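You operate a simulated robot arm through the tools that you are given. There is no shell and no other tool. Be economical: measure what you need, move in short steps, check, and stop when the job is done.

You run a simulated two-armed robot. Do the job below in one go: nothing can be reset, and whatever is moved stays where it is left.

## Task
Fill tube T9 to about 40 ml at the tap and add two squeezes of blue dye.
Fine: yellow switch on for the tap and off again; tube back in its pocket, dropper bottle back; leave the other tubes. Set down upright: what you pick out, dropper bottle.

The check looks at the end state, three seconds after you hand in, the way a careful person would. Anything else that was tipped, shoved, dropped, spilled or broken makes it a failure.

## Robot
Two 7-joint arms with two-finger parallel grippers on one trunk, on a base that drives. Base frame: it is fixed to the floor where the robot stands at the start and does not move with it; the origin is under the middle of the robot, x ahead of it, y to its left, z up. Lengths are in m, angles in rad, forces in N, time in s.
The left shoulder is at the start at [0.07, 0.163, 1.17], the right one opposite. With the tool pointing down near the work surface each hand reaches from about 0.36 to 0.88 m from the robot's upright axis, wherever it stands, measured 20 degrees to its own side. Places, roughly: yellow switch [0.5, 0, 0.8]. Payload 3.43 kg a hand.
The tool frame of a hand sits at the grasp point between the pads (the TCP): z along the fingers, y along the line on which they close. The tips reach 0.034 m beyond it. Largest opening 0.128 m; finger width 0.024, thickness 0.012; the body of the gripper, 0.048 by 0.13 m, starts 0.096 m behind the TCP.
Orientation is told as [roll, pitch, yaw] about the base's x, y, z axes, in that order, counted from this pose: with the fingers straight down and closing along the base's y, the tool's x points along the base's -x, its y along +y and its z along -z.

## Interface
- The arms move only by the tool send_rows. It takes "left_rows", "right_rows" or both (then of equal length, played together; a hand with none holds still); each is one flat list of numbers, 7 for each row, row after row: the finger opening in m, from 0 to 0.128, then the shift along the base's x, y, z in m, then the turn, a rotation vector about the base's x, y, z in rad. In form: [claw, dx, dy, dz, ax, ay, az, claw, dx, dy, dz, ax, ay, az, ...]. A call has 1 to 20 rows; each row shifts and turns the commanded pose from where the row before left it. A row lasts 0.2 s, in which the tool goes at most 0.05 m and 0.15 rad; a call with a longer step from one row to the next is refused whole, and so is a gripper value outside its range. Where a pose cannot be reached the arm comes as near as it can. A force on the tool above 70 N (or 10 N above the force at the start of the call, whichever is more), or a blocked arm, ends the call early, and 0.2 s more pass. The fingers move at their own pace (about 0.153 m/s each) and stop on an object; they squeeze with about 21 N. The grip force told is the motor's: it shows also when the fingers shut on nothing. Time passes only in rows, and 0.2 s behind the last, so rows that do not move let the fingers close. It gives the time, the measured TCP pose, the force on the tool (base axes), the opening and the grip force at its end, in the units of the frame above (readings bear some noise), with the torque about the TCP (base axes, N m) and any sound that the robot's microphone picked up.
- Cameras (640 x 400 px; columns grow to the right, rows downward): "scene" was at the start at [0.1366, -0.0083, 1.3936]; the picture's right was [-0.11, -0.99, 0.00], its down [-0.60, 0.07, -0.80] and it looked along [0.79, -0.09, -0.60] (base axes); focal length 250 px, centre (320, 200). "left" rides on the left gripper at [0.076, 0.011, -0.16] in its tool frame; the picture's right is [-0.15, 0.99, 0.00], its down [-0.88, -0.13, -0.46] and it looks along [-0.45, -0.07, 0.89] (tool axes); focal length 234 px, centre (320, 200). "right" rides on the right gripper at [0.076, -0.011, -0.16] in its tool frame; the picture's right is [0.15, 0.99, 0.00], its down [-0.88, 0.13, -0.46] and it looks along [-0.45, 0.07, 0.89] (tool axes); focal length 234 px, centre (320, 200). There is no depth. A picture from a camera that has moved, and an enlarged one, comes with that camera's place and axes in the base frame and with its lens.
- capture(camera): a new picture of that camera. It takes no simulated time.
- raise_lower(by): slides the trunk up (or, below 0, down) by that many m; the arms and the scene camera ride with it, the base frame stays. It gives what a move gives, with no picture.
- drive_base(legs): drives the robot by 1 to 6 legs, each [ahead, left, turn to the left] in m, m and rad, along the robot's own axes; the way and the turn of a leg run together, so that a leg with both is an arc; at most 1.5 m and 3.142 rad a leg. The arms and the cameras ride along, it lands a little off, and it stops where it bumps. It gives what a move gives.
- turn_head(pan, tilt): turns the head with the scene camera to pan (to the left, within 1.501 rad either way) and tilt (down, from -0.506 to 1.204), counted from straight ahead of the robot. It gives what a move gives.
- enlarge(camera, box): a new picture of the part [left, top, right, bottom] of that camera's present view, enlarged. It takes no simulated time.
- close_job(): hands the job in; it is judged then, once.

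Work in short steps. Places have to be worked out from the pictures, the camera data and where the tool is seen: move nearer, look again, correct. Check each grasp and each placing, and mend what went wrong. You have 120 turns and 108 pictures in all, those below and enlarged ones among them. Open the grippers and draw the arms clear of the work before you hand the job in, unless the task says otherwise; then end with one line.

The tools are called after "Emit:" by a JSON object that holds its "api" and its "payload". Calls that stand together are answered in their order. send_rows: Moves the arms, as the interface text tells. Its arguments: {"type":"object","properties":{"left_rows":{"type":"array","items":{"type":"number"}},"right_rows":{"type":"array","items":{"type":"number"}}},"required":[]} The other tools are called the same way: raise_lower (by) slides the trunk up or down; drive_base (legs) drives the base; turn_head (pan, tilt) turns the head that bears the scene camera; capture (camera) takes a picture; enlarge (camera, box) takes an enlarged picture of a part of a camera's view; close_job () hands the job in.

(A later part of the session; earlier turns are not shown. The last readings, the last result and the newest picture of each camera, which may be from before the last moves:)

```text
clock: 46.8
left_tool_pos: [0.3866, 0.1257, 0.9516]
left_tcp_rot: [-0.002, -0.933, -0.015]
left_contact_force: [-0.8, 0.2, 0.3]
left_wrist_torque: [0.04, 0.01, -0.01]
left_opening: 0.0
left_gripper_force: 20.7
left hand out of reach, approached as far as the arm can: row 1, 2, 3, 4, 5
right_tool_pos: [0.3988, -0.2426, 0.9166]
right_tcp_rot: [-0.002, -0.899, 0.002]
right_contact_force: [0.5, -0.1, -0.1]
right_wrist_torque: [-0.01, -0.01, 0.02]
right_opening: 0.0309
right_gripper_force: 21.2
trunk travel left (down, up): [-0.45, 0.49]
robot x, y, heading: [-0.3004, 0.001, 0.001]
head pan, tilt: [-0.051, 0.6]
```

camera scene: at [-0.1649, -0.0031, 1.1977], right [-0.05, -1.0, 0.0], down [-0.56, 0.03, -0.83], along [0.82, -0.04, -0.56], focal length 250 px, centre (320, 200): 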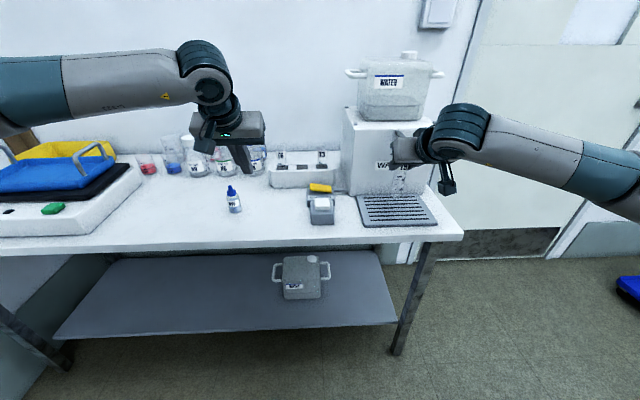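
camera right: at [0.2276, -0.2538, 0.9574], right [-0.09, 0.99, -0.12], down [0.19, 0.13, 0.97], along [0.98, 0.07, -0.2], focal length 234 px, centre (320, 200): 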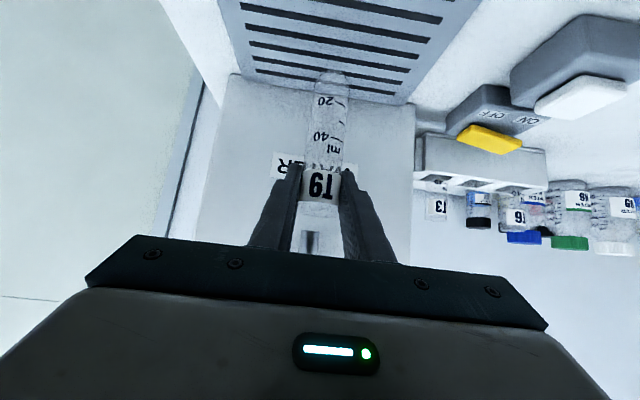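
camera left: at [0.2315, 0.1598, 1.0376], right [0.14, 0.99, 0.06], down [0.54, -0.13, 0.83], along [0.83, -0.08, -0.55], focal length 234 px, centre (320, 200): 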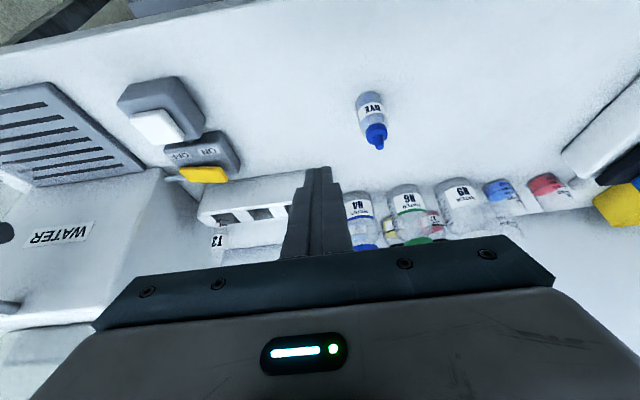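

The left wrist likely limits on yaw; letting the tool point forward-right should free it. I yaw −0.5 and move on.

Emit:
{"api": "send_rows", "payload": {"left_rows": [0, 0, 0, 0, 0, 0, -0.125, 0, 0, 0, 0, 0, 0, -0.125, 0, 0, 0, 0, 0, 0, -0.125, 0, 0, 0, 0, 0, 0, -0.125, 0, 0.012, -0.025, -0.005, 0, 0, 0, 0, 0.012, -0.025, -0.005, 0, 0, 0, 0, 0.012, -0.025, -0.005, 0, 0, 0, 0, 0.012, -0.025, -0.005, 0, 0, 0]}}

Emit:
{"api": "capture", "payload": {"camera": "scene"}}

```text
clock: 48.6
left_tool_pos: [0.4211, 0.0502, 0.9372]
left_tcp_rot: [-0.002, -0.934, -0.515]
left_contact_force: [-0.7, -0.3, -0.5]
left_wrist_torque: [0.07, 0.0, 0.01]
left_opening: 0.0
left_gripper_force: 21.0
left hand out of reach, approached as far as the arm can: row 8
right_tool_pos: [0.3989, -0.2424, 0.9179]
right_tcp_rot: [-0.001, -0.902, 0.003]
right_contact_force: [-0.8, -0.3, -0.7]
right_wrist_torque: [-0.03, -0.02, 0.0]
right_opening: 0.0305
right_gripper_force: 21.6
trunk travel left (down, up): [-0.45, 0.49]
robot x, y, heading: [-0.3012, -0.0011, -0.001]
head pan, tilt: [-0.051, 0.6]
```

```text
79 pictures are left
camera scene: at [-0.1655, -0.0033, 1.1978], right [-0.05, -1.0, 0.0], down [-0.56, 0.03, -0.83], along [0.82, -0.04, -0.56], focal length 250 px, centre (320, 200)
```

scene: 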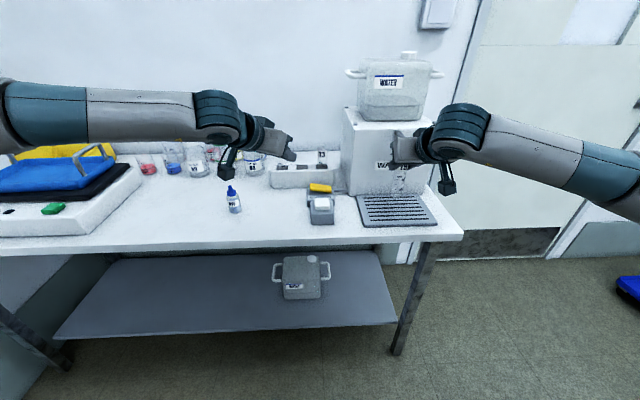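

That works. I continue to a hover above the ON side with more yaw (total ≈ −0.9).

Emit:
{"api": "send_rows", "payload": {"left_rows": [0, 0.0, 0, 0, 0, 0, -0.1, 0, 0.0, 0, 0, 0, 0, -0.1, 0, 0.011, -0.012, -0.01, 0, 0, -0.1, 0, 0.011, -0.012, -0.01, 0, 0, -0.1, 0, 0.011, -0.012, -0.02, 0, 0, 0, 0, 0.01, -0.012, -0.02, 0, 0, 0]}}

Emit:
{"api": "capture", "payload": {"camera": "left"}}

Emit:
{"api": "enlarge", "payload": {"camera": "scene", "box": [240, 130, 400, 240]}}

```text
clock: 50.0
left_tool_pos: [0.4346, 0.0421, 0.8882]
left_tcp_rot: [-0.004, -0.937, -0.914]
left_contact_force: [-0.3, -0.5, -0.1]
left_wrist_torque: [-0.01, 0.0, 0.01]
left_opening: 0.0
left_gripper_force: 21.3
left hand out of reach, approached as far as the arm can: row 4, 5, 6
right_tool_pos: [0.3998, -0.2423, 0.9167]
right_tcp_rot: [-0.001, -0.898, 0.003]
right_contact_force: [-0.7, -0.3, -0.3]
right_wrist_torque: [0.01, -0.01, -0.01]
right_opening: 0.0304
right_gripper_force: 21.3
trunk travel left (down, up): [-0.45, 0.49]
robot x, y, heading: [-0.302, -0.0024, -0.001]
head pan, tilt: [-0.051, 0.6]
```

```text
78 pictures are left
camera left: at [0.3381, 0.1869, 0.9207], right [0.84, 0.53, 0.12], down [-0.01, -0.2, 0.98], along [0.55, -0.82, -0.16], focal length 234 px, centre (320, 200)
```

left: 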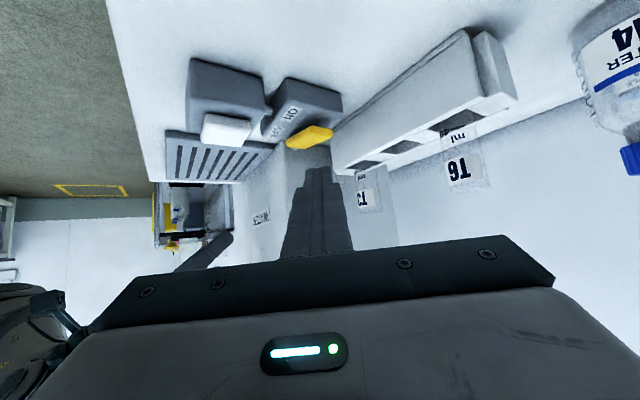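

```text
3.64 times, centred on (320, 185) of scene
camera zoom: at [-0.1644, -0.0035, 1.1976], right [-0.05, -1.0, 0.0], down [-0.56, 0.03, -0.82], along [0.82, -0.04, -0.57], focal length 910 px, centre (320, 254)
```

zoom: 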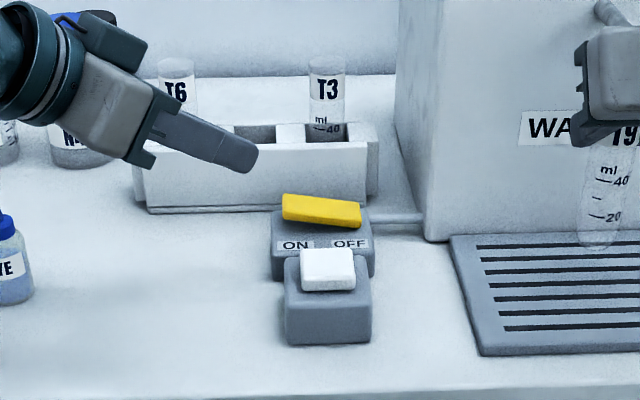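

The left arm is stuck short of the switch. I'll back the (empty) tube out from the spout, lift the left hand, and shift the base 0.13 m to the right so both arms have comfortable reach.

Emit:
{"api": "send_rows", "payload": {"left_rows": [0, -0.01, 0.01, 0.02, 0, 0, 0.1, 0, -0.01, 0.01, 0.02, 0, 0, 0.1, 0, -0.01, 0.01, 0.02, 0, 0, 0.1, 0, -0.01, 0.01, 0.0, 0, 0, 0.1], "right_rows": [0.02, -0.025, 0, 0, 0, 0, 0, 0.02, -0.025, 0, 0, 0, 0, 0, 0.02, -0.025, 0, 0, 0, 0, 0, 0.02, -0.025, 0, 0, 0, 0, 0]}}

Emit:
{"api": "drive_base", "payload": {"legs": [[0, -0.13, 0]]}}

```text
clock: 51.0
left_tool_pos: [0.3936, 0.0839, 0.9482]
left_tcp_rot: [0.0, -0.935, -0.512]
left_contact_force: [0.1, 0.6, -0.2]
left_wrist_torque: [0.0, 0.01, -0.01]
left_opening: 0.0001
left_gripper_force: 21.1
right_tool_pos: [0.2981, -0.2425, 0.9184]
right_tcp_rot: [-0.003, -0.9, 0.004]
right_contact_force: [-0.7, 0.5, 0.2]
right_wrist_torque: [-0.02, 0.0, -0.01]
right_opening: 0.0307
right_gripper_force: 20.6
trunk travel left (down, up): [-0.45, 0.49]
robot x, y, heading: [-0.3038, 0.0026, 0.001]
head pan, tilt: [-0.051, 0.6]
```

```text
clock: 52.3
left_tool_pos: [0.3933, -0.0486, 0.9472]
left_tcp_rot: [0.0, -0.932, -0.515]
left_contact_force: [0.3, -0.5, 0.2]
left_wrist_torque: [-0.02, -0.04, 0.06]
left_opening: 0.0
left_gripper_force: 21.2
right_tool_pos: [0.2994, -0.3743, 0.9178]
right_tcp_rot: [0.0, -0.902, 0.002]
right_contact_force: [-0.6, -0.4, 0.0]
right_wrist_torque: [0.0, 0.01, 0.03]
right_opening: 0.0305
right_gripper_force: 21.2
trunk travel left (down, up): [-0.45, 0.49]
robot x, y, heading: [-0.3028, -0.1329, 0.009]
head pan, tilt: [-0.051, 0.6]
```

Base shifted. Both hands return: left to hover over ON, right to just short of the spout.

Emit:
{"api": "send_rows", "payload": {"left_rows": [0, 0.0, 0.0114, 0, 0, 0, 0, 0, 0.022, 0.0114, -0.024, 0, 0, 0, 0, 0.022, 0.0114, -0.024, 0, 0, 0, 0, 0.022, 0.0114, -0.024, 0, 0, 0], "right_rows": [0.02, 0.0077, 0.0326, 0, 0, 0, 0, 0.02, 0.0077, 0.0326, 0, 0, 0, 0, 0.02, 0.0077, 0.0326, 0, 0, 0, 0, 0.02, 0.0077, 0.0326, 0, 0, 0, 0]}}

Emit:
{"api": "capture", "payload": {"camera": "left"}}

Emit:
{"api": "capture", "payload": {"camera": "right"}}

Emit:
{"api": "capture", "payload": {"camera": "scene"}}

```text
clock: 53.3
left_tool_pos: [0.4621, 0.0008, 0.8726]
left_tcp_rot: [-0.004, -0.935, -0.511]
left_contact_force: [0.9, -0.4, 0.6]
left_wrist_torque: [-0.04, 0.0, -0.02]
left_opening: 0.0
left_gripper_force: 21.4
right_tool_pos: [0.3303, -0.2433, 0.9178]
right_tcp_rot: [-0.002, -0.899, 0.007]
right_contact_force: [0.1, 0.3, -0.7]
right_wrist_torque: [-0.03, 0.01, -0.01]
right_opening: 0.0308
right_gripper_force: 20.6
trunk travel left (down, up): [-0.45, 0.49]
robot x, y, heading: [-0.3052, -0.1335, 0.004]
head pan, tilt: [-0.051, 0.6]
```

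```text
76 pictures are left
camera left: at [0.3165, 0.0954, 0.907], right [0.56, 0.82, 0.12], down [0.07, -0.19, 0.98], along [0.82, -0.54, -0.17], focal length 234 px, centre (320, 200)
```

left: 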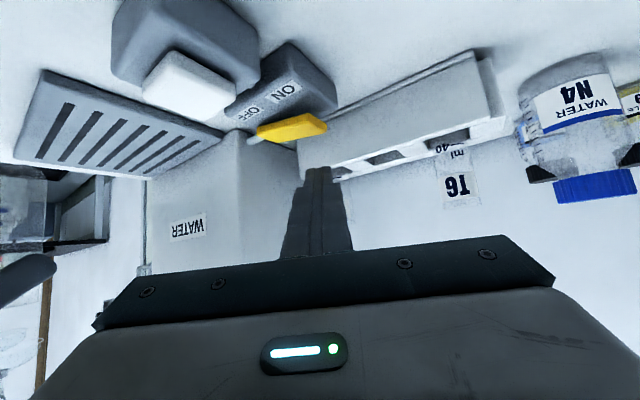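

```text
75 pictures are left
camera right: at [0.158, -0.2537, 0.959], right [-0.09, 0.99, -0.12], down [0.19, 0.13, 0.97], along [0.98, 0.07, -0.2], focal length 234 px, centre (320, 200)
```

right: 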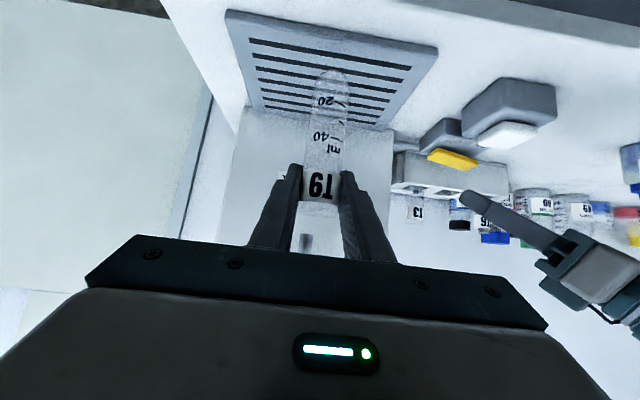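

```text
74 pictures are left
camera scene: at [-0.1628, -0.1328, 1.1974], right [-0.05, -1.0, 0.0], down [-0.57, 0.03, -0.82], along [0.82, -0.04, -0.57], focal length 250 px, centre (320, 200)
```

scene: 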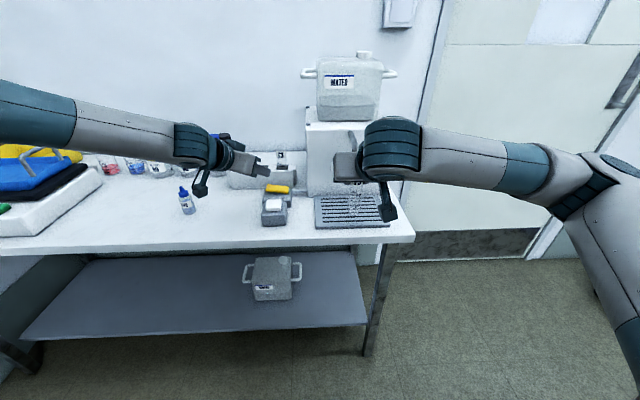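

Tip lines up over the ON half (tip ≈ (0.479, -0.009)). I put the tube under the spout and lower the left tip to just above the rocker.

Emit:
{"api": "send_rows", "payload": {"left_rows": [0, -0.001, 0, -0.009, 0, 0, 0, 0, -0.001, 0, -0.009, 0, 0, 0, 0, 0, 0, -0.006, 0, 0, 0], "right_rows": [0.02, 0.023, -0.0002, 0, 0, 0, 0, 0.02, 0.023, -0.0002, 0, 0, 0, 0, 0.02, 0.0225, 0, 0, 0, 0, 0]}}

Emit:
{"api": "capture", "payload": {"camera": "right"}}

Emit:
{"api": "enlarge", "payload": {"camera": "scene", "box": [220, 110, 420, 240]}}

Emit:
{"api": "capture", "payload": {"camera": "left"}}

```text
clock: 54.1
left_tool_pos: [0.4589, -0.0014, 0.8497]
left_tcp_rot: [-0.003, -0.932, -0.513]
left_contact_force: [0.6, 0.1, -0.3]
left_wrist_torque: [0.01, -0.04, 0.01]
left_opening: 0.0
left_gripper_force: 20.8
right_tool_pos: [0.3998, -0.2443, 0.918]
right_tcp_rot: [-0.002, -0.899, 0.003]
right_contact_force: [0.5, 0.2, -0.1]
right_wrist_torque: [0.01, 0.0, 0.03]
right_opening: 0.0308
right_gripper_force: 21.0
trunk travel left (down, up): [-0.45, 0.49]
robot x, y, heading: [-0.3049, -0.1304, 0.007]
head pan, tilt: [-0.051, 0.6]
```

```text
73 pictures are left
camera right: at [0.2264, -0.2551, 0.9589], right [-0.09, 0.99, -0.12], down [0.19, 0.13, 0.97], along [0.98, 0.07, -0.2], focal length 234 px, centre (320, 200)
```

right: 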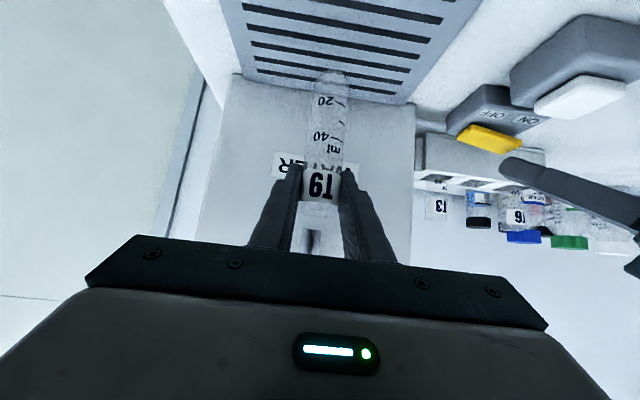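

```text
3.08 times, centred on (320, 175) of scene
camera zoom: at [-0.1635, -0.1338, 1.1975], right [-0.05, -1.0, 0.0], down [-0.57, 0.03, -0.82], along [0.82, -0.04, -0.57], focal length 770 px, centre (320, 277)
```

zoom: 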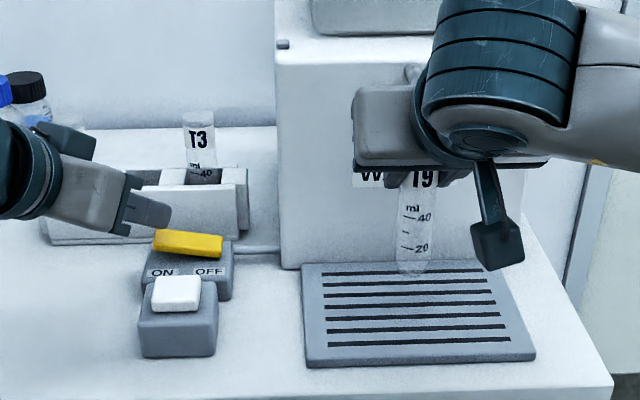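

```text
71 pictures are left
camera left: at [0.313, 0.0942, 0.8841], right [0.56, 0.82, 0.12], down [0.07, -0.19, 0.98], along [0.82, -0.54, -0.17], focal length 234 px, centre (320, 200)
```

left: 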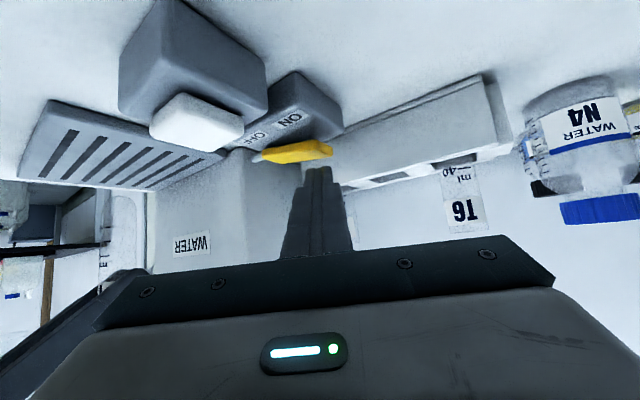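

The tip is right above the raised ON end. I press down gradually.

Emit:
{"api": "send_rows", "payload": {"left_rows": [0, 0, 0, -0.007, 0, 0, 0, 0, 0, 0, -0.007, 0, 0, 0]}}

Emit:
{"api": "enlarge", "payload": {"camera": "scene", "box": [220, 110, 420, 240]}}

```text
clock: 54.7
left_tool_pos: [0.4592, -0.0018, 0.8364]
left_tcp_rot: [-0.003, -0.933, -0.514]
left_contact_force: [0.1, -1.1, 0.2]
left_wrist_torque: [-0.02, 0.04, 0.0]
left_opening: 0.0
left_gripper_force: 21.4
right_tool_pos: [0.3983, -0.2442, 0.9185]
right_tcp_rot: [-0.001, -0.9, 0.003]
right_contact_force: [0.2, -0.7, 0.6]
right_wrist_torque: [0.01, -0.01, 0.01]
right_opening: 0.0308
right_gripper_force: 21.6
trunk travel left (down, up): [-0.45, 0.49]
robot x, y, heading: [-0.3014, -0.1338, 0.005]
head pan, tilt: [-0.051, 0.6]
```

```text
3.08 times, centred on (320, 175) of scene
camera zoom: at [-0.1642, -0.134, 1.1976], right [-0.05, -1.0, 0.0], down [-0.56, 0.03, -0.82], along [0.82, -0.04, -0.57], focal length 770 px, centre (320, 277)
```

zoom: 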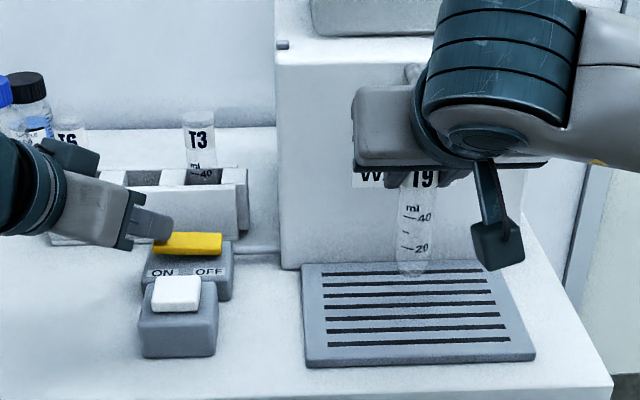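

No noticeable force yet. A little further.

Emit:
{"api": "send_rows", "payload": {"left_rows": [0, 0, 0, -0.006, 0, 0, 0]}}

Emit:
{"api": "enlarge", "payload": {"camera": "scene", "box": [220, 110, 420, 240]}}

```text
clock: 55.1
left_tool_pos: [0.4573, -0.0031, 0.8317]
left_tcp_rot: [0.0, -0.934, -0.512]
left_contact_force: [-0.7, 1.8, 5.4]
left_wrist_torque: [-0.05, -0.01, -0.01]
left_opening: 0.0
left_gripper_force: 21.2
right_tool_pos: [0.3982, -0.2451, 0.9181]
right_tcp_rot: [-0.002, -0.9, 0.005]
right_contact_force: [-0.3, 0.0, -0.6]
right_wrist_torque: [0.0, -0.03, -0.01]
right_opening: 0.0305
right_gripper_force: 21.0
trunk travel left (down, up): [-0.45, 0.49]
robot x, y, heading: [-0.3022, -0.1295, 0.009]
head pan, tilt: [-0.051, 0.6]
```

```text
3.08 times, centred on (320, 175) of scene
camera zoom: at [-0.1649, -0.1339, 1.1978], right [-0.05, -1.0, 0.0], down [-0.56, 0.03, -0.83], along [0.82, -0.04, -0.56], focal length 770 px, centre (320, 277)
```

zoom: 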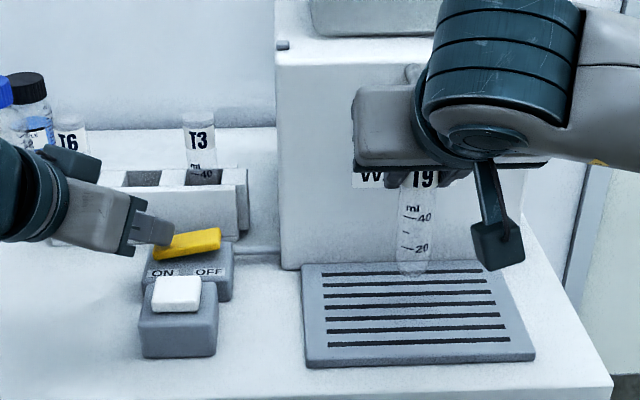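

The rocker has flipped to ON (5 N). I lift and go over the OFF half, then check the water.

Emit:
{"api": "send_rows", "payload": {"left_rows": [0, 0, 0, 0.022, 0, 0, 0, 0, 0.002, -0.046, 0, 0, 0, 0]}}

Emit:
{"api": "capture", "payload": {"camera": "right"}}

Emit:
{"api": "enlarge", "payload": {"camera": "scene", "box": [220, 110, 420, 240]}}

```text
clock: 55.7
left_tool_pos: [0.4557, -0.0411, 0.8538]
left_tcp_rot: [-0.002, -0.932, -0.512]
left_contact_force: [-0.5, 0.4, 0.1]
left_wrist_torque: [0.0, -0.03, -0.03]
left_opening: 0.0
left_gripper_force: 20.7
left hand out of reach, approached as far as the arm can: row 2
right_tool_pos: [0.399, -0.2452, 0.9175]
right_tcp_rot: [-0.003, -0.899, 0.005]
right_contact_force: [0.7, -0.3, -0.2]
right_wrist_torque: [0.0, 0.02, -0.01]
right_opening: 0.0305
right_gripper_force: 21.2
trunk travel left (down, up): [-0.45, 0.49]
robot x, y, heading: [-0.3062, -0.132, 0.006]
head pan, tilt: [-0.051, 0.6]
```

```text
68 pictures are left
camera right: at [0.2268, -0.2554, 0.9585], right [-0.09, 0.99, -0.12], down [0.19, 0.13, 0.97], along [0.98, 0.07, -0.2], focal length 234 px, centre (320, 200)
```

right: 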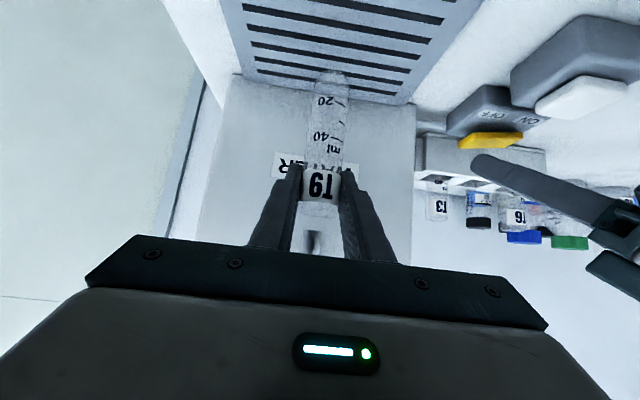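

```text
3.08 times, centred on (320, 175) of scene
camera zoom: at [-0.1627, -0.1343, 1.1974], right [-0.05, -1.0, 0.0], down [-0.57, 0.03, -0.82], along [0.82, -0.04, -0.57], focal length 770 px, centre (320, 277)
```

zoom: 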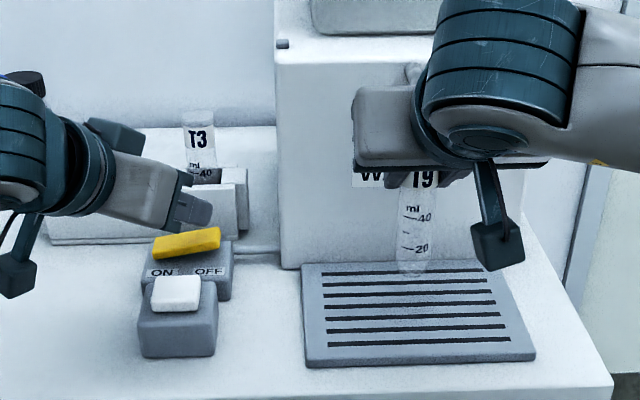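

Rocker clearly ON; no water visible yet. I wait a moment and zoom on the tube.

Emit:
{"api": "send_rows", "payload": {"left_rows": [0, 0, 0, 0, 0, 0, 0, 0, 0, 0, 0, 0, 0, 0]}}

Emit:
{"api": "enlarge", "payload": {"camera": "right", "box": [270, 60, 390, 260]}}

```text
clock: 56.3
left_tool_pos: [0.4549, -0.0401, 0.8548]
left_tcp_rot: [-0.003, -0.934, -0.513]
left_contact_force: [0.6, -0.5, 0.6]
left_wrist_torque: [-0.01, 0.01, 0.0]
left_opening: 0.0
left_gripper_force: 20.8
right_tool_pos: [0.3974, -0.2447, 0.9183]
right_tcp_rot: [-0.001, -0.901, 0.003]
right_contact_force: [-0.3, 0.1, -0.8]
right_wrist_torque: [0.01, -0.01, -0.01]
right_opening: 0.0304
right_gripper_force: 21.5
trunk travel left (down, up): [-0.45, 0.49]
robot x, y, heading: [-0.301, -0.1278, 0.01]
head pan, tilt: [-0.051, 0.6]
```

```text
2.00 times, centred on (330, 160) of right
camera zoom: at [0.2254, -0.2553, 0.9595], right [-0.09, 0.99, -0.12], down [0.19, 0.13, 0.97], along [0.98, 0.07, -0.2], focal length 468 px, centre (300, 280)
```

zoom: 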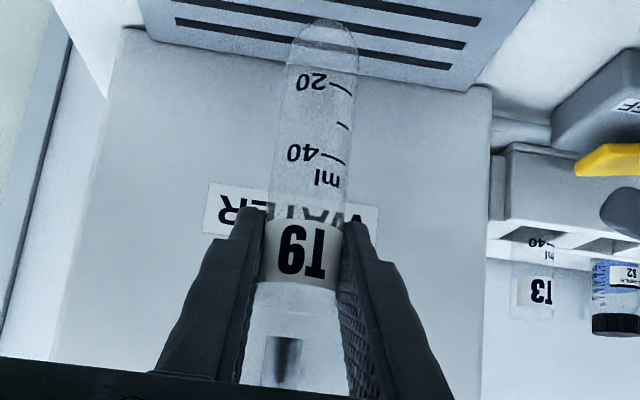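

Still empty. I wait one more second and check again.

Emit:
{"api": "send_rows", "payload": {"left_rows": [0, 0, 0, 0, 0, 0, 0, 0, 0, 0, 0, 0, 0, 0, 0, 0, 0, 0, 0, 0, 0, 0, 0, 0, 0, 0, 0, 0]}}

Emit:
{"api": "enlarge", "payload": {"camera": "right", "box": [270, 60, 390, 260]}}

Emit:
{"api": "enlarge", "payload": {"camera": "scene", "box": [220, 110, 420, 240]}}

```text
clock: 57.3
left_tool_pos: [0.4555, -0.0402, 0.8542]
left_tcp_rot: [-0.004, -0.934, -0.513]
left_contact_force: [0.3, 0.1, -0.5]
left_wrist_torque: [0.0, -0.03, 0.02]
left_opening: 0.0
left_gripper_force: 21.1
right_tool_pos: [0.3977, -0.2443, 0.9187]
right_tcp_rot: [-0.002, -0.899, 0.003]
right_contact_force: [-0.1, -0.6, 0.8]
right_wrist_torque: [-0.01, 0.0, -0.01]
right_opening: 0.0308
right_gripper_force: 20.7
trunk travel left (down, up): [-0.45, 0.49]
robot x, y, heading: [-0.302, -0.1294, 0.006]
head pan, tilt: [-0.051, 0.6]
```

```text
2.00 times, centred on (330, 160) of right
camera zoom: at [0.2257, -0.2553, 0.9593], right [-0.09, 0.99, -0.12], down [0.19, 0.13, 0.97], along [0.98, 0.07, -0.2], focal length 468 px, centre (300, 280)
```

zoom: 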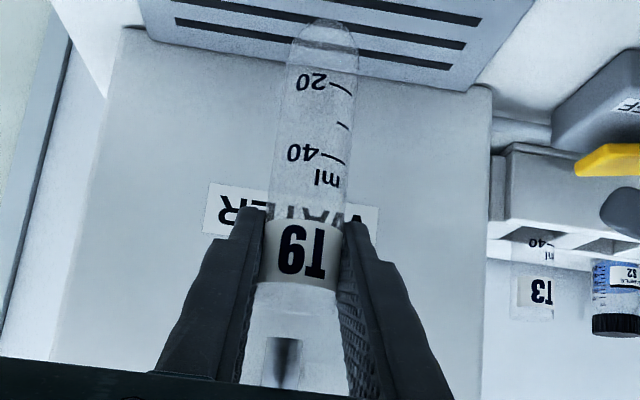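

```text
3.08 times, centred on (320, 175) of scene
camera zoom: at [-0.1641, -0.1341, 1.1976], right [-0.05, -1.0, 0.0], down [-0.56, 0.03, -0.82], along [0.82, -0.04, -0.57], focal length 770 px, centre (320, 277)
```

zoom: 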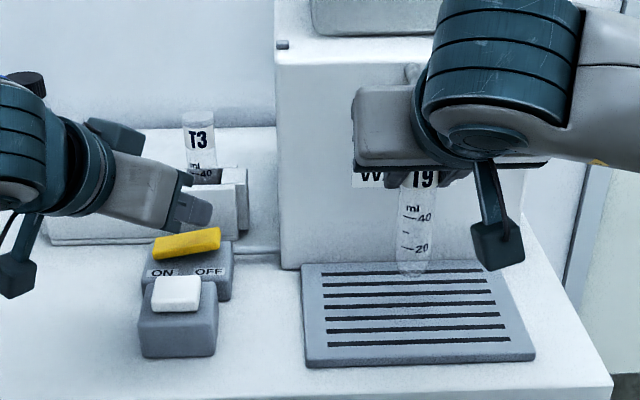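

Still dry, so the yellow rocker seems only to enable the tap and the white button (wired to it) probably dispenses. With the tube under the spout, I move the left tip over the white button at about (0.388, -0.035, 0.806).

Emit:
{"api": "send_rows", "payload": {"left_rows": [0, 0, 0.005, 0.02, 0, 0, 0, 0, -0.03, 0.005, 0, 0, 0, 0, 0, -0.03, 0.003, 0, 0, 0, 0, 0, -0.025, 0.002, -0.008, 0, 0, 0]}}

Emit:
{"api": "capture", "payload": {"camera": "left"}}

Emit:
{"api": "enlarge", "payload": {"camera": "scene", "box": [220, 110, 420, 240]}}

```text
clock: 58.3
left_tool_pos: [0.3702, -0.0258, 0.8698]
left_tcp_rot: [-0.002, -0.934, -0.513]
left_contact_force: [0.1, -0.4, -0.2]
left_wrist_torque: [0.04, -0.03, 0.0]
left_opening: 0.0
left_gripper_force: 21.3
right_tool_pos: [0.3981, -0.2445, 0.9184]
right_tcp_rot: [-0.003, -0.901, 0.003]
right_contact_force: [1.3, 0.2, -1.1]
right_wrist_torque: [0.0, -0.06, -0.01]
right_opening: 0.0308
right_gripper_force: 20.9
trunk travel left (down, up): [-0.45, 0.49]
robot x, y, heading: [-0.3018, -0.1332, -0.002]
head pan, tilt: [-0.051, 0.6]
```

```text
63 pictures are left
camera left: at [0.224, 0.0693, 0.9031], right [0.56, 0.82, 0.12], down [0.07, -0.19, 0.98], along [0.82, -0.54, -0.17], focal length 234 px, centre (320, 200)
```

left: 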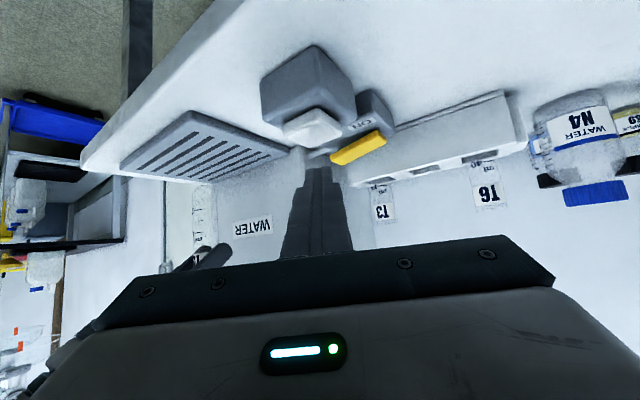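

```text
3.08 times, centred on (320, 175) of scene
camera zoom: at [-0.1644, -0.1339, 1.1976], right [-0.05, -1.0, 0.0], down [-0.56, 0.03, -0.83], along [0.82, -0.04, -0.56], focal length 770 px, centre (320, 277)
```

zoom: 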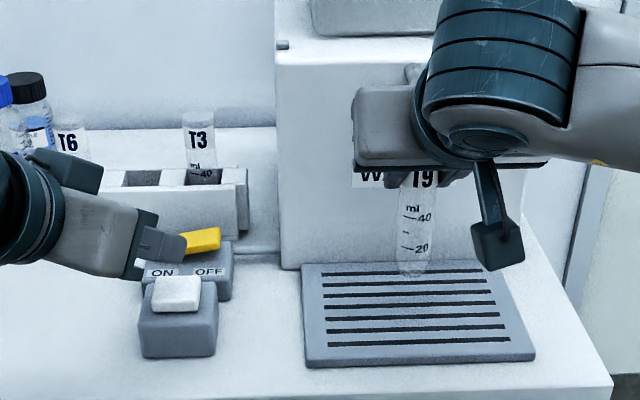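

Aligned over the white button. I lower to near contact.

Emit:
{"api": "send_rows", "payload": {"left_rows": [0, 0, 0, -0.012, 0, 0, 0, 0, 0, 0, -0.012, 0, 0, 0, 0, 0, 0, -0.008, 0, 0, 0]}}

Emit:
{"api": "enlarge", "payload": {"camera": "scene", "box": [220, 110, 420, 240]}}

```text
clock: 59.1
left_tool_pos: [0.3706, -0.0255, 0.8371]
left_tcp_rot: [-0.001, -0.936, -0.513]
left_contact_force: [0.2, 0.4, 8.3]
left_wrist_torque: [-0.03, -0.14, -0.01]
left_opening: 0.0002
left_gripper_force: 21.2
right_tool_pos: [0.3972, -0.2448, 0.9192]
right_tcp_rot: [-0.002, -0.901, 0.004]
right_contact_force: [0.3, -0.4, 0.3]
right_wrist_torque: [0.0, 0.02, -0.01]
right_opening: 0.0308
right_gripper_force: 21.7
trunk travel left (down, up): [-0.45, 0.49]
robot x, y, heading: [-0.3014, -0.1302, 0.006]
head pan, tilt: [-0.051, 0.6]
heard: click
```

```text
3.08 times, centred on (320, 175) of scene
camera zoom: at [-0.1649, -0.1342, 1.1979], right [-0.05, -1.0, 0.0], down [-0.56, 0.03, -0.83], along [0.82, -0.04, -0.56], focal length 770 px, centre (320, 277)
```

zoom: 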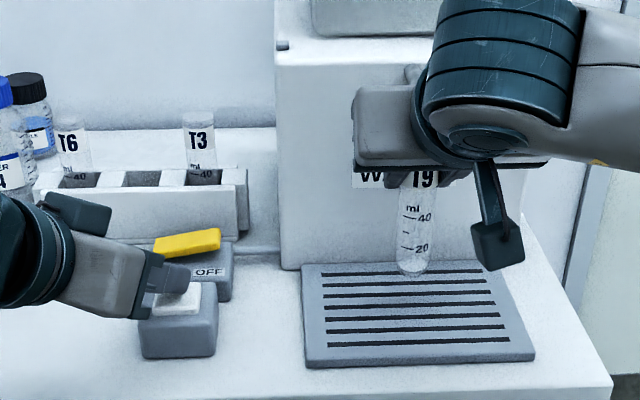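

A click was heard and something appears at the tube bottom. I look at the level.

Emit:
{"api": "enlarge", "payload": {"camera": "right", "box": [270, 60, 390, 260]}}

```text
2.00 times, centred on (330, 160) of right
camera zoom: at [0.225, -0.2554, 0.9599], right [-0.09, 0.99, -0.12], down [0.19, 0.13, 0.97], along [0.98, 0.07, -0.2], focal length 468 px, centre (300, 280)
```

zoom: 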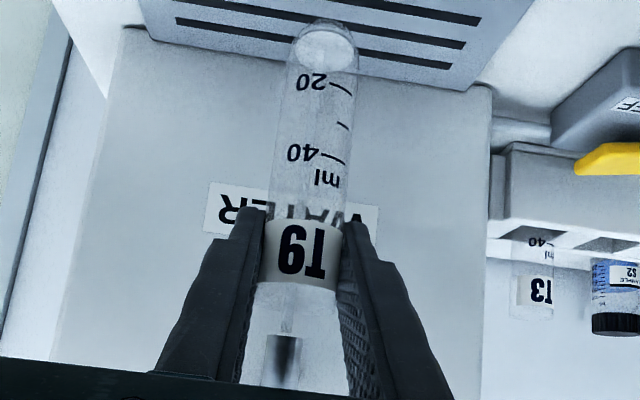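

Water is flowing; only a few ml so far. I hold the button for one more row and measure the rate.

Emit:
{"api": "send_rows", "payload": {"left_rows": [0, 0, 0, 0, 0, 0, 0]}}

Emit:
{"api": "enlarge", "payload": {"camera": "right", "box": [270, 60, 390, 260]}}

```text
clock: 59.5
left_tool_pos: [0.3702, -0.0262, 0.8374]
left_tcp_rot: [0.0, -0.936, -0.514]
left_contact_force: [4.0, 0.1, 10.9]
left_wrist_torque: [-0.1, -0.31, 0.02]
left_opening: 0.0002
left_gripper_force: 21.1
right_tool_pos: [0.3979, -0.2455, 0.9178]
right_tcp_rot: [-0.002, -0.899, 0.004]
right_contact_force: [0.5, -0.4, -1.0]
right_wrist_torque: [-0.01, 0.0, 0.0]
right_opening: 0.0308
right_gripper_force: 20.7
trunk travel left (down, up): [-0.45, 0.49]
robot x, y, heading: [-0.3024, -0.1285, -0.0]
head pan, tilt: [-0.051, 0.6]
```

```text
2.00 times, centred on (330, 160) of right
camera zoom: at [0.2251, -0.2555, 0.9597], right [-0.09, 0.99, -0.12], down [0.19, 0.13, 0.97], along [0.98, 0.07, -0.2], focal length 468 px, centre (300, 280)
```

zoom: 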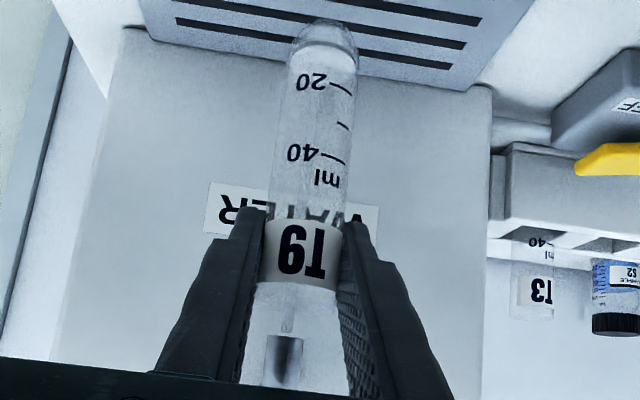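

Rate looks near 10 ml/s. I hold one more second.

Emit:
{"api": "send_rows", "payload": {"left_rows": [0, 0, 0, 0, 0, 0, 0, 0, 0, 0, 0, 0, 0, 0, 0, 0, 0, 0, 0, 0, 0, 0, 0, 0, 0, 0, 0, 0]}}

Emit:
{"api": "enlarge", "payload": {"camera": "right", "box": [290, 60, 370, 160]}}

```text
clock: 60.5
left_tool_pos: [0.37, -0.0249, 0.8356]
left_tcp_rot: [0.0, -0.937, -0.516]
left_contact_force: [6.0, 0.3, 14.4]
left_wrist_torque: [-0.18, -0.39, 0.07]
left_opening: 0.0
left_gripper_force: 21.3
right_tool_pos: [0.3976, -0.2453, 0.9185]
right_tcp_rot: [-0.001, -0.899, 0.003]
right_contact_force: [-0.2, -0.8, -0.3]
right_wrist_torque: [-0.01, 0.02, 0.02]
right_opening: 0.031
right_gripper_force: 21.1
trunk travel left (down, up): [-0.45, 0.49]
robot x, y, heading: [-0.303, -0.1288, 0.005]
head pan, tilt: [-0.051, 0.6]
```

```text
4.00 times, centred on (330, 110) of right
camera zoom: at [0.2249, -0.2555, 0.9598], right [-0.09, 0.99, -0.12], down [0.19, 0.13, 0.97], along [0.98, 0.07, -0.2], focal length 937 px, centre (280, 560)
```

zoom: 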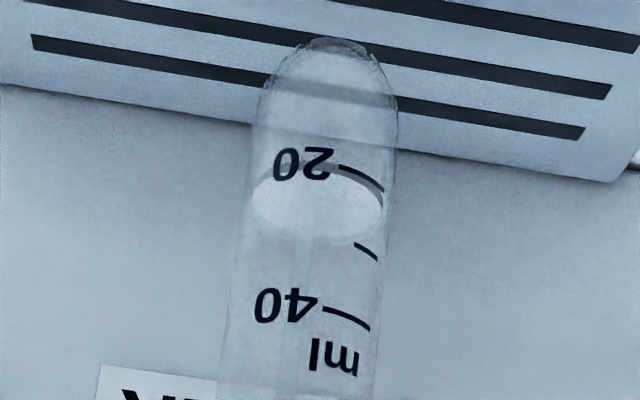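

About 20–21 ml, rate ≈12.5 ml/s. I hold another 0.8 s and re-measure.

Emit:
{"api": "send_rows", "payload": {"left_rows": [0, 0, 0, 0, 0, 0, 0, 0, 0, 0, 0, 0, 0, 0, 0, 0, 0, 0, 0, 0, 0]}}

Emit:
{"api": "enlarge", "payload": {"camera": "right", "box": [290, 60, 370, 160]}}

```text
clock: 61.3
left_tool_pos: [0.3702, -0.0273, 0.8377]
left_tcp_rot: [-0.002, -0.936, -0.515]
left_contact_force: [5.6, 1.1, 14.6]
left_wrist_torque: [-0.14, -0.44, 0.04]
left_opening: 0.0
left_gripper_force: 21.0
right_tool_pos: [0.3968, -0.2439, 0.9186]
right_tcp_rot: [-0.001, -0.9, 0.004]
right_contact_force: [0.3, -0.6, -1.0]
right_wrist_torque: [-0.03, 0.02, 0.01]
right_opening: 0.0306
right_gripper_force: 21.1
trunk travel left (down, up): [-0.45, 0.49]
robot x, y, heading: [-0.3028, -0.134, 0.003]
head pan, tilt: [-0.051, 0.6]
```

```text
4.00 times, centred on (330, 110) of right
camera zoom: at [0.2249, -0.2555, 0.9598], right [-0.09, 0.99, -0.12], down [0.19, 0.13, 0.97], along [0.98, 0.07, -0.2], focal length 937 px, centre (280, 560)
```

zoom: 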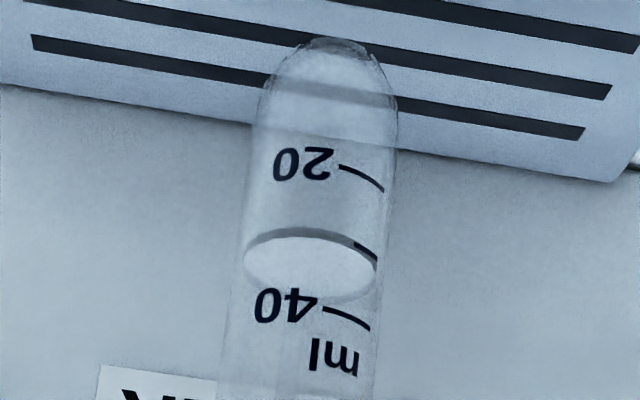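

Level is at 30 ml. I hold 0.6 s more and then lift off the button.

Emit:
{"api": "send_rows", "payload": {"left_rows": [0, 0, 0, 0, 0, 0, 0, 0, 0, 0, 0, 0, 0, 0, 0, 0, 0, 0, 0, 0, 0, 0, 0, 0, 0.02, 0, 0, 0, 0, 0, 0, 0.02, 0, 0, 0]}}

Emit:
{"api": "enlarge", "payload": {"camera": "right", "box": [290, 60, 370, 160]}}

Emit:
{"api": "enlarge", "payload": {"camera": "scene", "box": [220, 110, 420, 240]}}

```text
clock: 62.5
left_tool_pos: [0.371, -0.0273, 0.8747]
left_tcp_rot: [-0.001, -0.933, -0.514]
left_contact_force: [-0.3, 0.0, 1.0]
left_wrist_torque: [-0.01, 0.0, 0.0]
left_opening: 0.0
left_gripper_force: 20.9
right_tool_pos: [0.3974, -0.2453, 0.9178]
right_tcp_rot: [-0.002, -0.899, 0.004]
right_contact_force: [-0.5, -0.4, 0.0]
right_wrist_torque: [-0.04, -0.01, -0.02]
right_opening: 0.031
right_gripper_force: 21.2
trunk travel left (down, up): [-0.45, 0.49]
robot x, y, heading: [-0.307, -0.1296, 0.003]
head pan, tilt: [-0.051, 0.6]
```

```text
4.00 times, centred on (330, 110) of right
camera zoom: at [0.2252, -0.2556, 0.9594], right [-0.09, 0.99, -0.12], down [0.19, 0.13, 0.97], along [0.98, 0.07, -0.2], focal length 937 px, centre (280, 560)
```

zoom: 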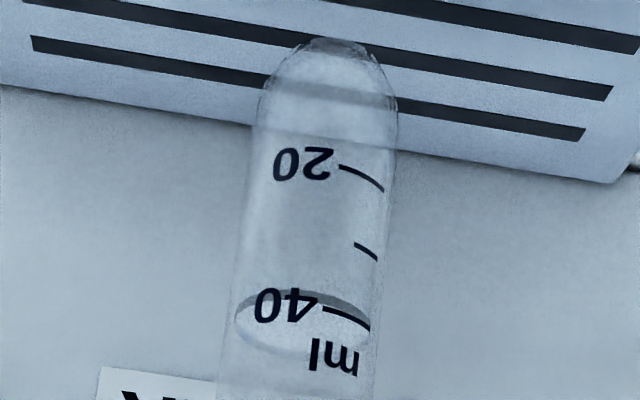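

```text
3.08 times, centred on (320, 175) of scene
camera zoom: at [-0.1646, -0.1344, 1.1975], right [-0.05, -1.0, 0.0], down [-0.56, 0.03, -0.83], along [0.82, -0.04, -0.56], focal length 770 px, centre (320, 277)
```

zoom: 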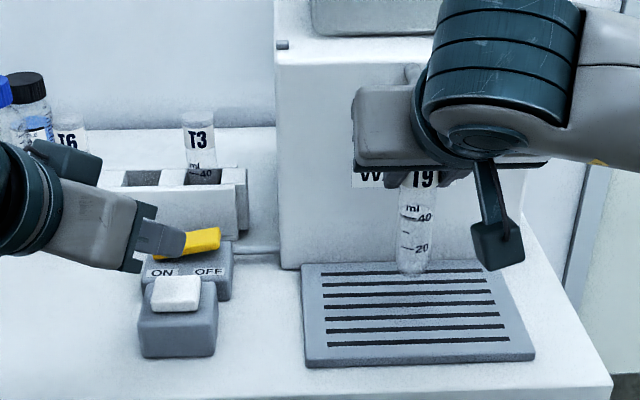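

Level is ≈38–39 ml with flow stopped — about 40. Now I move over the OFF side of the yellow rocker and lower.

Emit:
{"api": "send_rows", "payload": {"left_rows": [0, 0.0287, -0.003, 0, 0, 0, 0, 0, 0.0287, -0.005, 0, 0, 0, 0, 0, 0.0287, -0.006, 0, 0, 0, 0, 0, 0, 0, -0.012, 0, 0, 0, 0, 0, 0, -0.012, 0, 0, 0]}}

Emit:
{"api": "enlarge", "payload": {"camera": "scene", "box": [220, 110, 420, 240]}}

```text
clock: 63.7
left_tool_pos: [0.4575, -0.0388, 0.8525]
left_tcp_rot: [-0.003, -0.933, -0.514]
left_contact_force: [0.5, -0.5, 0.2]
left_wrist_torque: [0.01, -0.02, 0.0]
left_opening: 0.0
left_gripper_force: 21.0
right_tool_pos: [0.3989, -0.2444, 0.9181]
right_tcp_rot: [-0.001, -0.899, 0.003]
right_contact_force: [0.3, -0.2, -0.3]
right_wrist_torque: [0.01, 0.0, 0.0]
right_opening: 0.0311
right_gripper_force: 21.2
trunk travel left (down, up): [-0.45, 0.49]
robot x, y, heading: [-0.3025, -0.1295, 0.004]
head pan, tilt: [-0.051, 0.6]
```

```text
3.08 times, centred on (320, 175) of scene
camera zoom: at [-0.1636, -0.134, 1.1975], right [-0.05, -1.0, 0.0], down [-0.56, 0.03, -0.82], along [0.82, -0.04, -0.57], focal length 770 px, centre (320, 277)
```

zoom: 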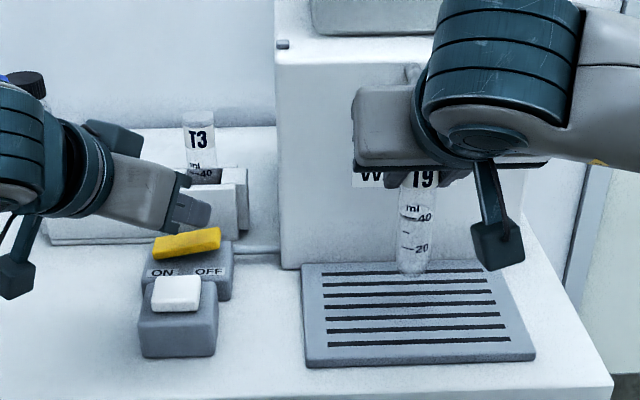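

The tip is over the raised OFF end; I press down.

Emit:
{"api": "send_rows", "payload": {"left_rows": [0, 0, -0.002, -0.008, 0, 0, 0, 0, 0, 0, -0.008, 0, 0, 0, 0, 0, 0, -0.006, 0, 0, 0]}}

Emit:
{"api": "enlarge", "payload": {"camera": "scene", "box": [220, 110, 420, 240]}}

```text
clock: 64.5
left_tool_pos: [0.4509, -0.0343, 0.835]
left_tcp_rot: [0.001, -0.936, -0.515]
left_contact_force: [1.4, -2.9, 4.0]
left_wrist_torque: [-0.03, -0.14, -0.06]
left_opening: 0.0002
left_gripper_force: 20.7
left hand out of reach, approached as far as the arm can: row 1, 2
right_tool_pos: [0.3975, -0.2451, 0.919]
right_tcp_rot: [-0.001, -0.901, 0.003]
right_contact_force: [0.7, 0.2, -1.0]
right_wrist_torque: [-0.01, 0.02, 0.01]
right_opening: 0.0311
right_gripper_force: 20.8
trunk travel left (down, up): [-0.45, 0.49]
robot x, y, heading: [-0.3031, -0.1319, 0.009]
head pan, tilt: [-0.051, 0.6]
```

```text
3.08 times, centred on (320, 175) of scene
camera zoom: at [-0.1644, -0.1344, 1.1977], right [-0.05, -1.0, 0.0], down [-0.56, 0.03, -0.83], along [0.82, -0.04, -0.56], focal length 770 px, centre (320, 277)
```

zoom: 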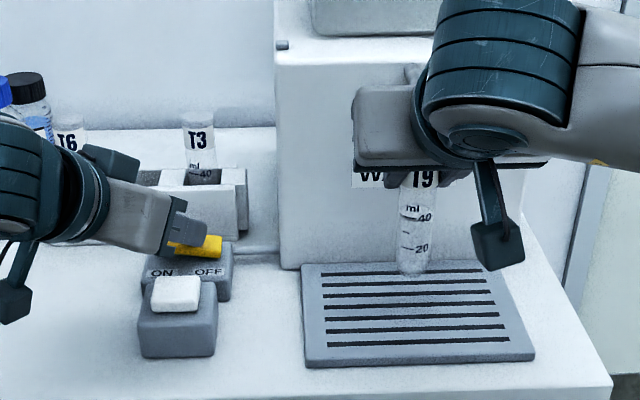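

Contact made (≈4 N), though the arm slid towards the centre. I lift to see the rocker state.

Emit:
{"api": "send_rows", "payload": {"left_rows": [0, -0.005, 0.005, 0.025, 0, 0, 0, 0, -0.005, 0.02, 0.015, 0, 0, 0]}}

Emit:
{"api": "enlarge", "payload": {"camera": "scene", "box": [220, 110, 420, 240]}}

```text
clock: 65.1
left_tool_pos: [0.4421, -0.0112, 0.873]
left_tcp_rot: [-0.003, -0.934, -0.514]
left_contact_force: [0.3, 0.0, -0.3]
left_wrist_torque: [0.02, 0.0, 0.0]
left_opening: 0.0001
left_gripper_force: 20.7
right_tool_pos: [0.3972, -0.2441, 0.9199]
right_tcp_rot: [-0.002, -0.901, 0.003]
right_contact_force: [0.2, 0.1, -0.8]
right_wrist_torque: [0.02, 0.01, -0.01]
right_opening: 0.0312
right_gripper_force: 20.8
trunk travel left (down, up): [-0.45, 0.49]
robot x, y, heading: [-0.3033, -0.1313, 0.005]
head pan, tilt: [-0.051, 0.6]
```

```text
3.08 times, centred on (320, 175) of scene
camera zoom: at [-0.1648, -0.1338, 1.1976], right [-0.05, -1.0, 0.0], down [-0.56, 0.03, -0.83], along [0.82, -0.04, -0.56], focal length 770 px, centre (320, 277)
```

zoom: 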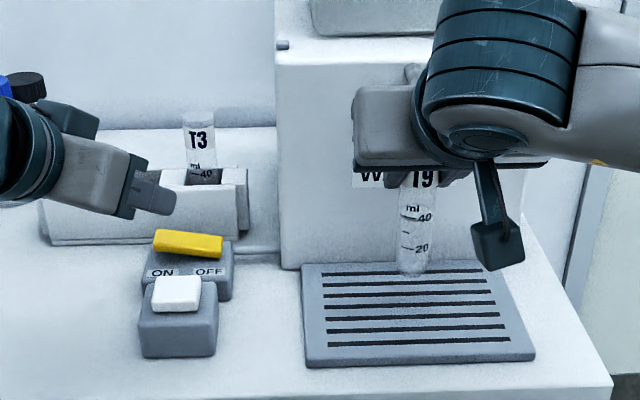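

The rocker is back in its OFF position and the water is at ~39 ml. I back the tube away from the spout and lift the left hand, then drive back left.

Emit:
{"api": "send_rows", "payload": {"right_rows": [0.02, -0.018, 0, 0, 0, 0, 0, 0.02, -0.02, 0, 0, 0, 0, 0, 0.02, -0.02, 0, 0, 0, 0, 0, 0.02, -0.02, 0, 0.005, 0, 0, 0, 0.02, -0.01, 0, 0.015, 0, 0, 0, 0.02, 0, 0, 0.02, 0, 0, 0, 0.02, 0, 0, 0.02, 0, 0, 0], "left_rows": [0, -0.01, 0.005, 0.015, 0, 0, 0, 0, -0.01, 0.005, 0.015, 0, 0, 0, 0, -0.01, 0.005, 0.015, 0, 0, 0, 0, -0.01, 0.005, 0.015, 0, 0, 0, 0, -0.01, 0.005, 0.01, 0, 0, 0, 0, -0.01, 0, 0.01, 0, 0, 0, 0, -0.01, 0, 0, 0, 0, 0]}}

Emit:
{"api": "drive_base", "payload": {"legs": [[0, 0.07, 0], [0, 0.07, 0]]}}

Emit:
{"api": "capture", "payload": {"camera": "right"}}

```text
clock: 66.7
left_tool_pos: [0.3711, 0.0163, 0.9531]
left_tcp_rot: [-0.004, -0.933, -0.511]
left_contact_force: [0.1, 0.3, 0.0]
left_wrist_torque: [0.0, 0.0, 0.0]
left_opening: 0.0
left_gripper_force: 20.7
right_tool_pos: [0.3097, -0.2423, 0.9782]
right_tcp_rot: [-0.005, -0.901, 0.004]
right_contact_force: [0.1, 0.2, -0.5]
right_wrist_torque: [-0.01, 0.05, -0.01]
right_opening: 0.0312
right_gripper_force: 21.0
trunk travel left (down, up): [-0.45, 0.49]
robot x, y, heading: [-0.3012, -0.1326, 0.003]
head pan, tilt: [-0.051, 0.6]
```

```text
clock: 68.3
left_tool_pos: [0.3722, 0.1547, 0.952]
left_tcp_rot: [-0.005, -0.934, -0.511]
left_contact_force: [-0.6, 0.9, -0.1]
left_wrist_torque: [-0.01, 0.03, -0.01]
left_opening: 0.0001
left_gripper_force: 21.0
right_tool_pos: [0.3101, -0.1045, 0.9791]
right_tcp_rot: [-0.005, -0.9, 0.007]
right_contact_force: [-0.1, 0.0, -0.4]
right_wrist_torque: [-0.06, -0.01, -0.03]
right_opening: 0.0312
right_gripper_force: 20.6
trunk travel left (down, up): [-0.45, 0.49]
robot x, y, heading: [-0.3002, 0.0081, 0.005]
head pan, tilt: [-0.051, 0.6]
```

```text
51 pictures are left
camera right: at [0.1378, -0.1142, 1.0194], right [-0.09, 0.99, -0.12], down [0.19, 0.13, 0.97], along [0.98, 0.07, -0.2], focal length 234 px, centre (320, 200)
```

right: 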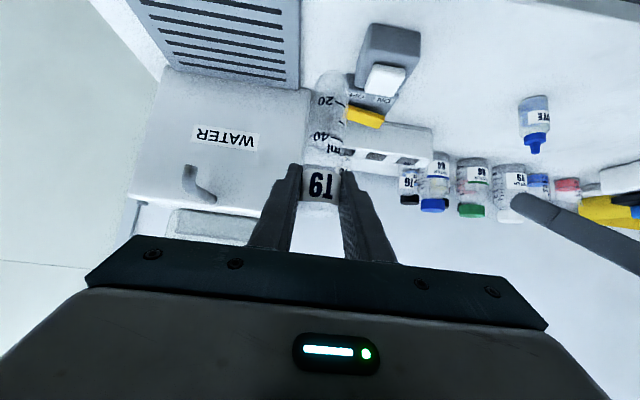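

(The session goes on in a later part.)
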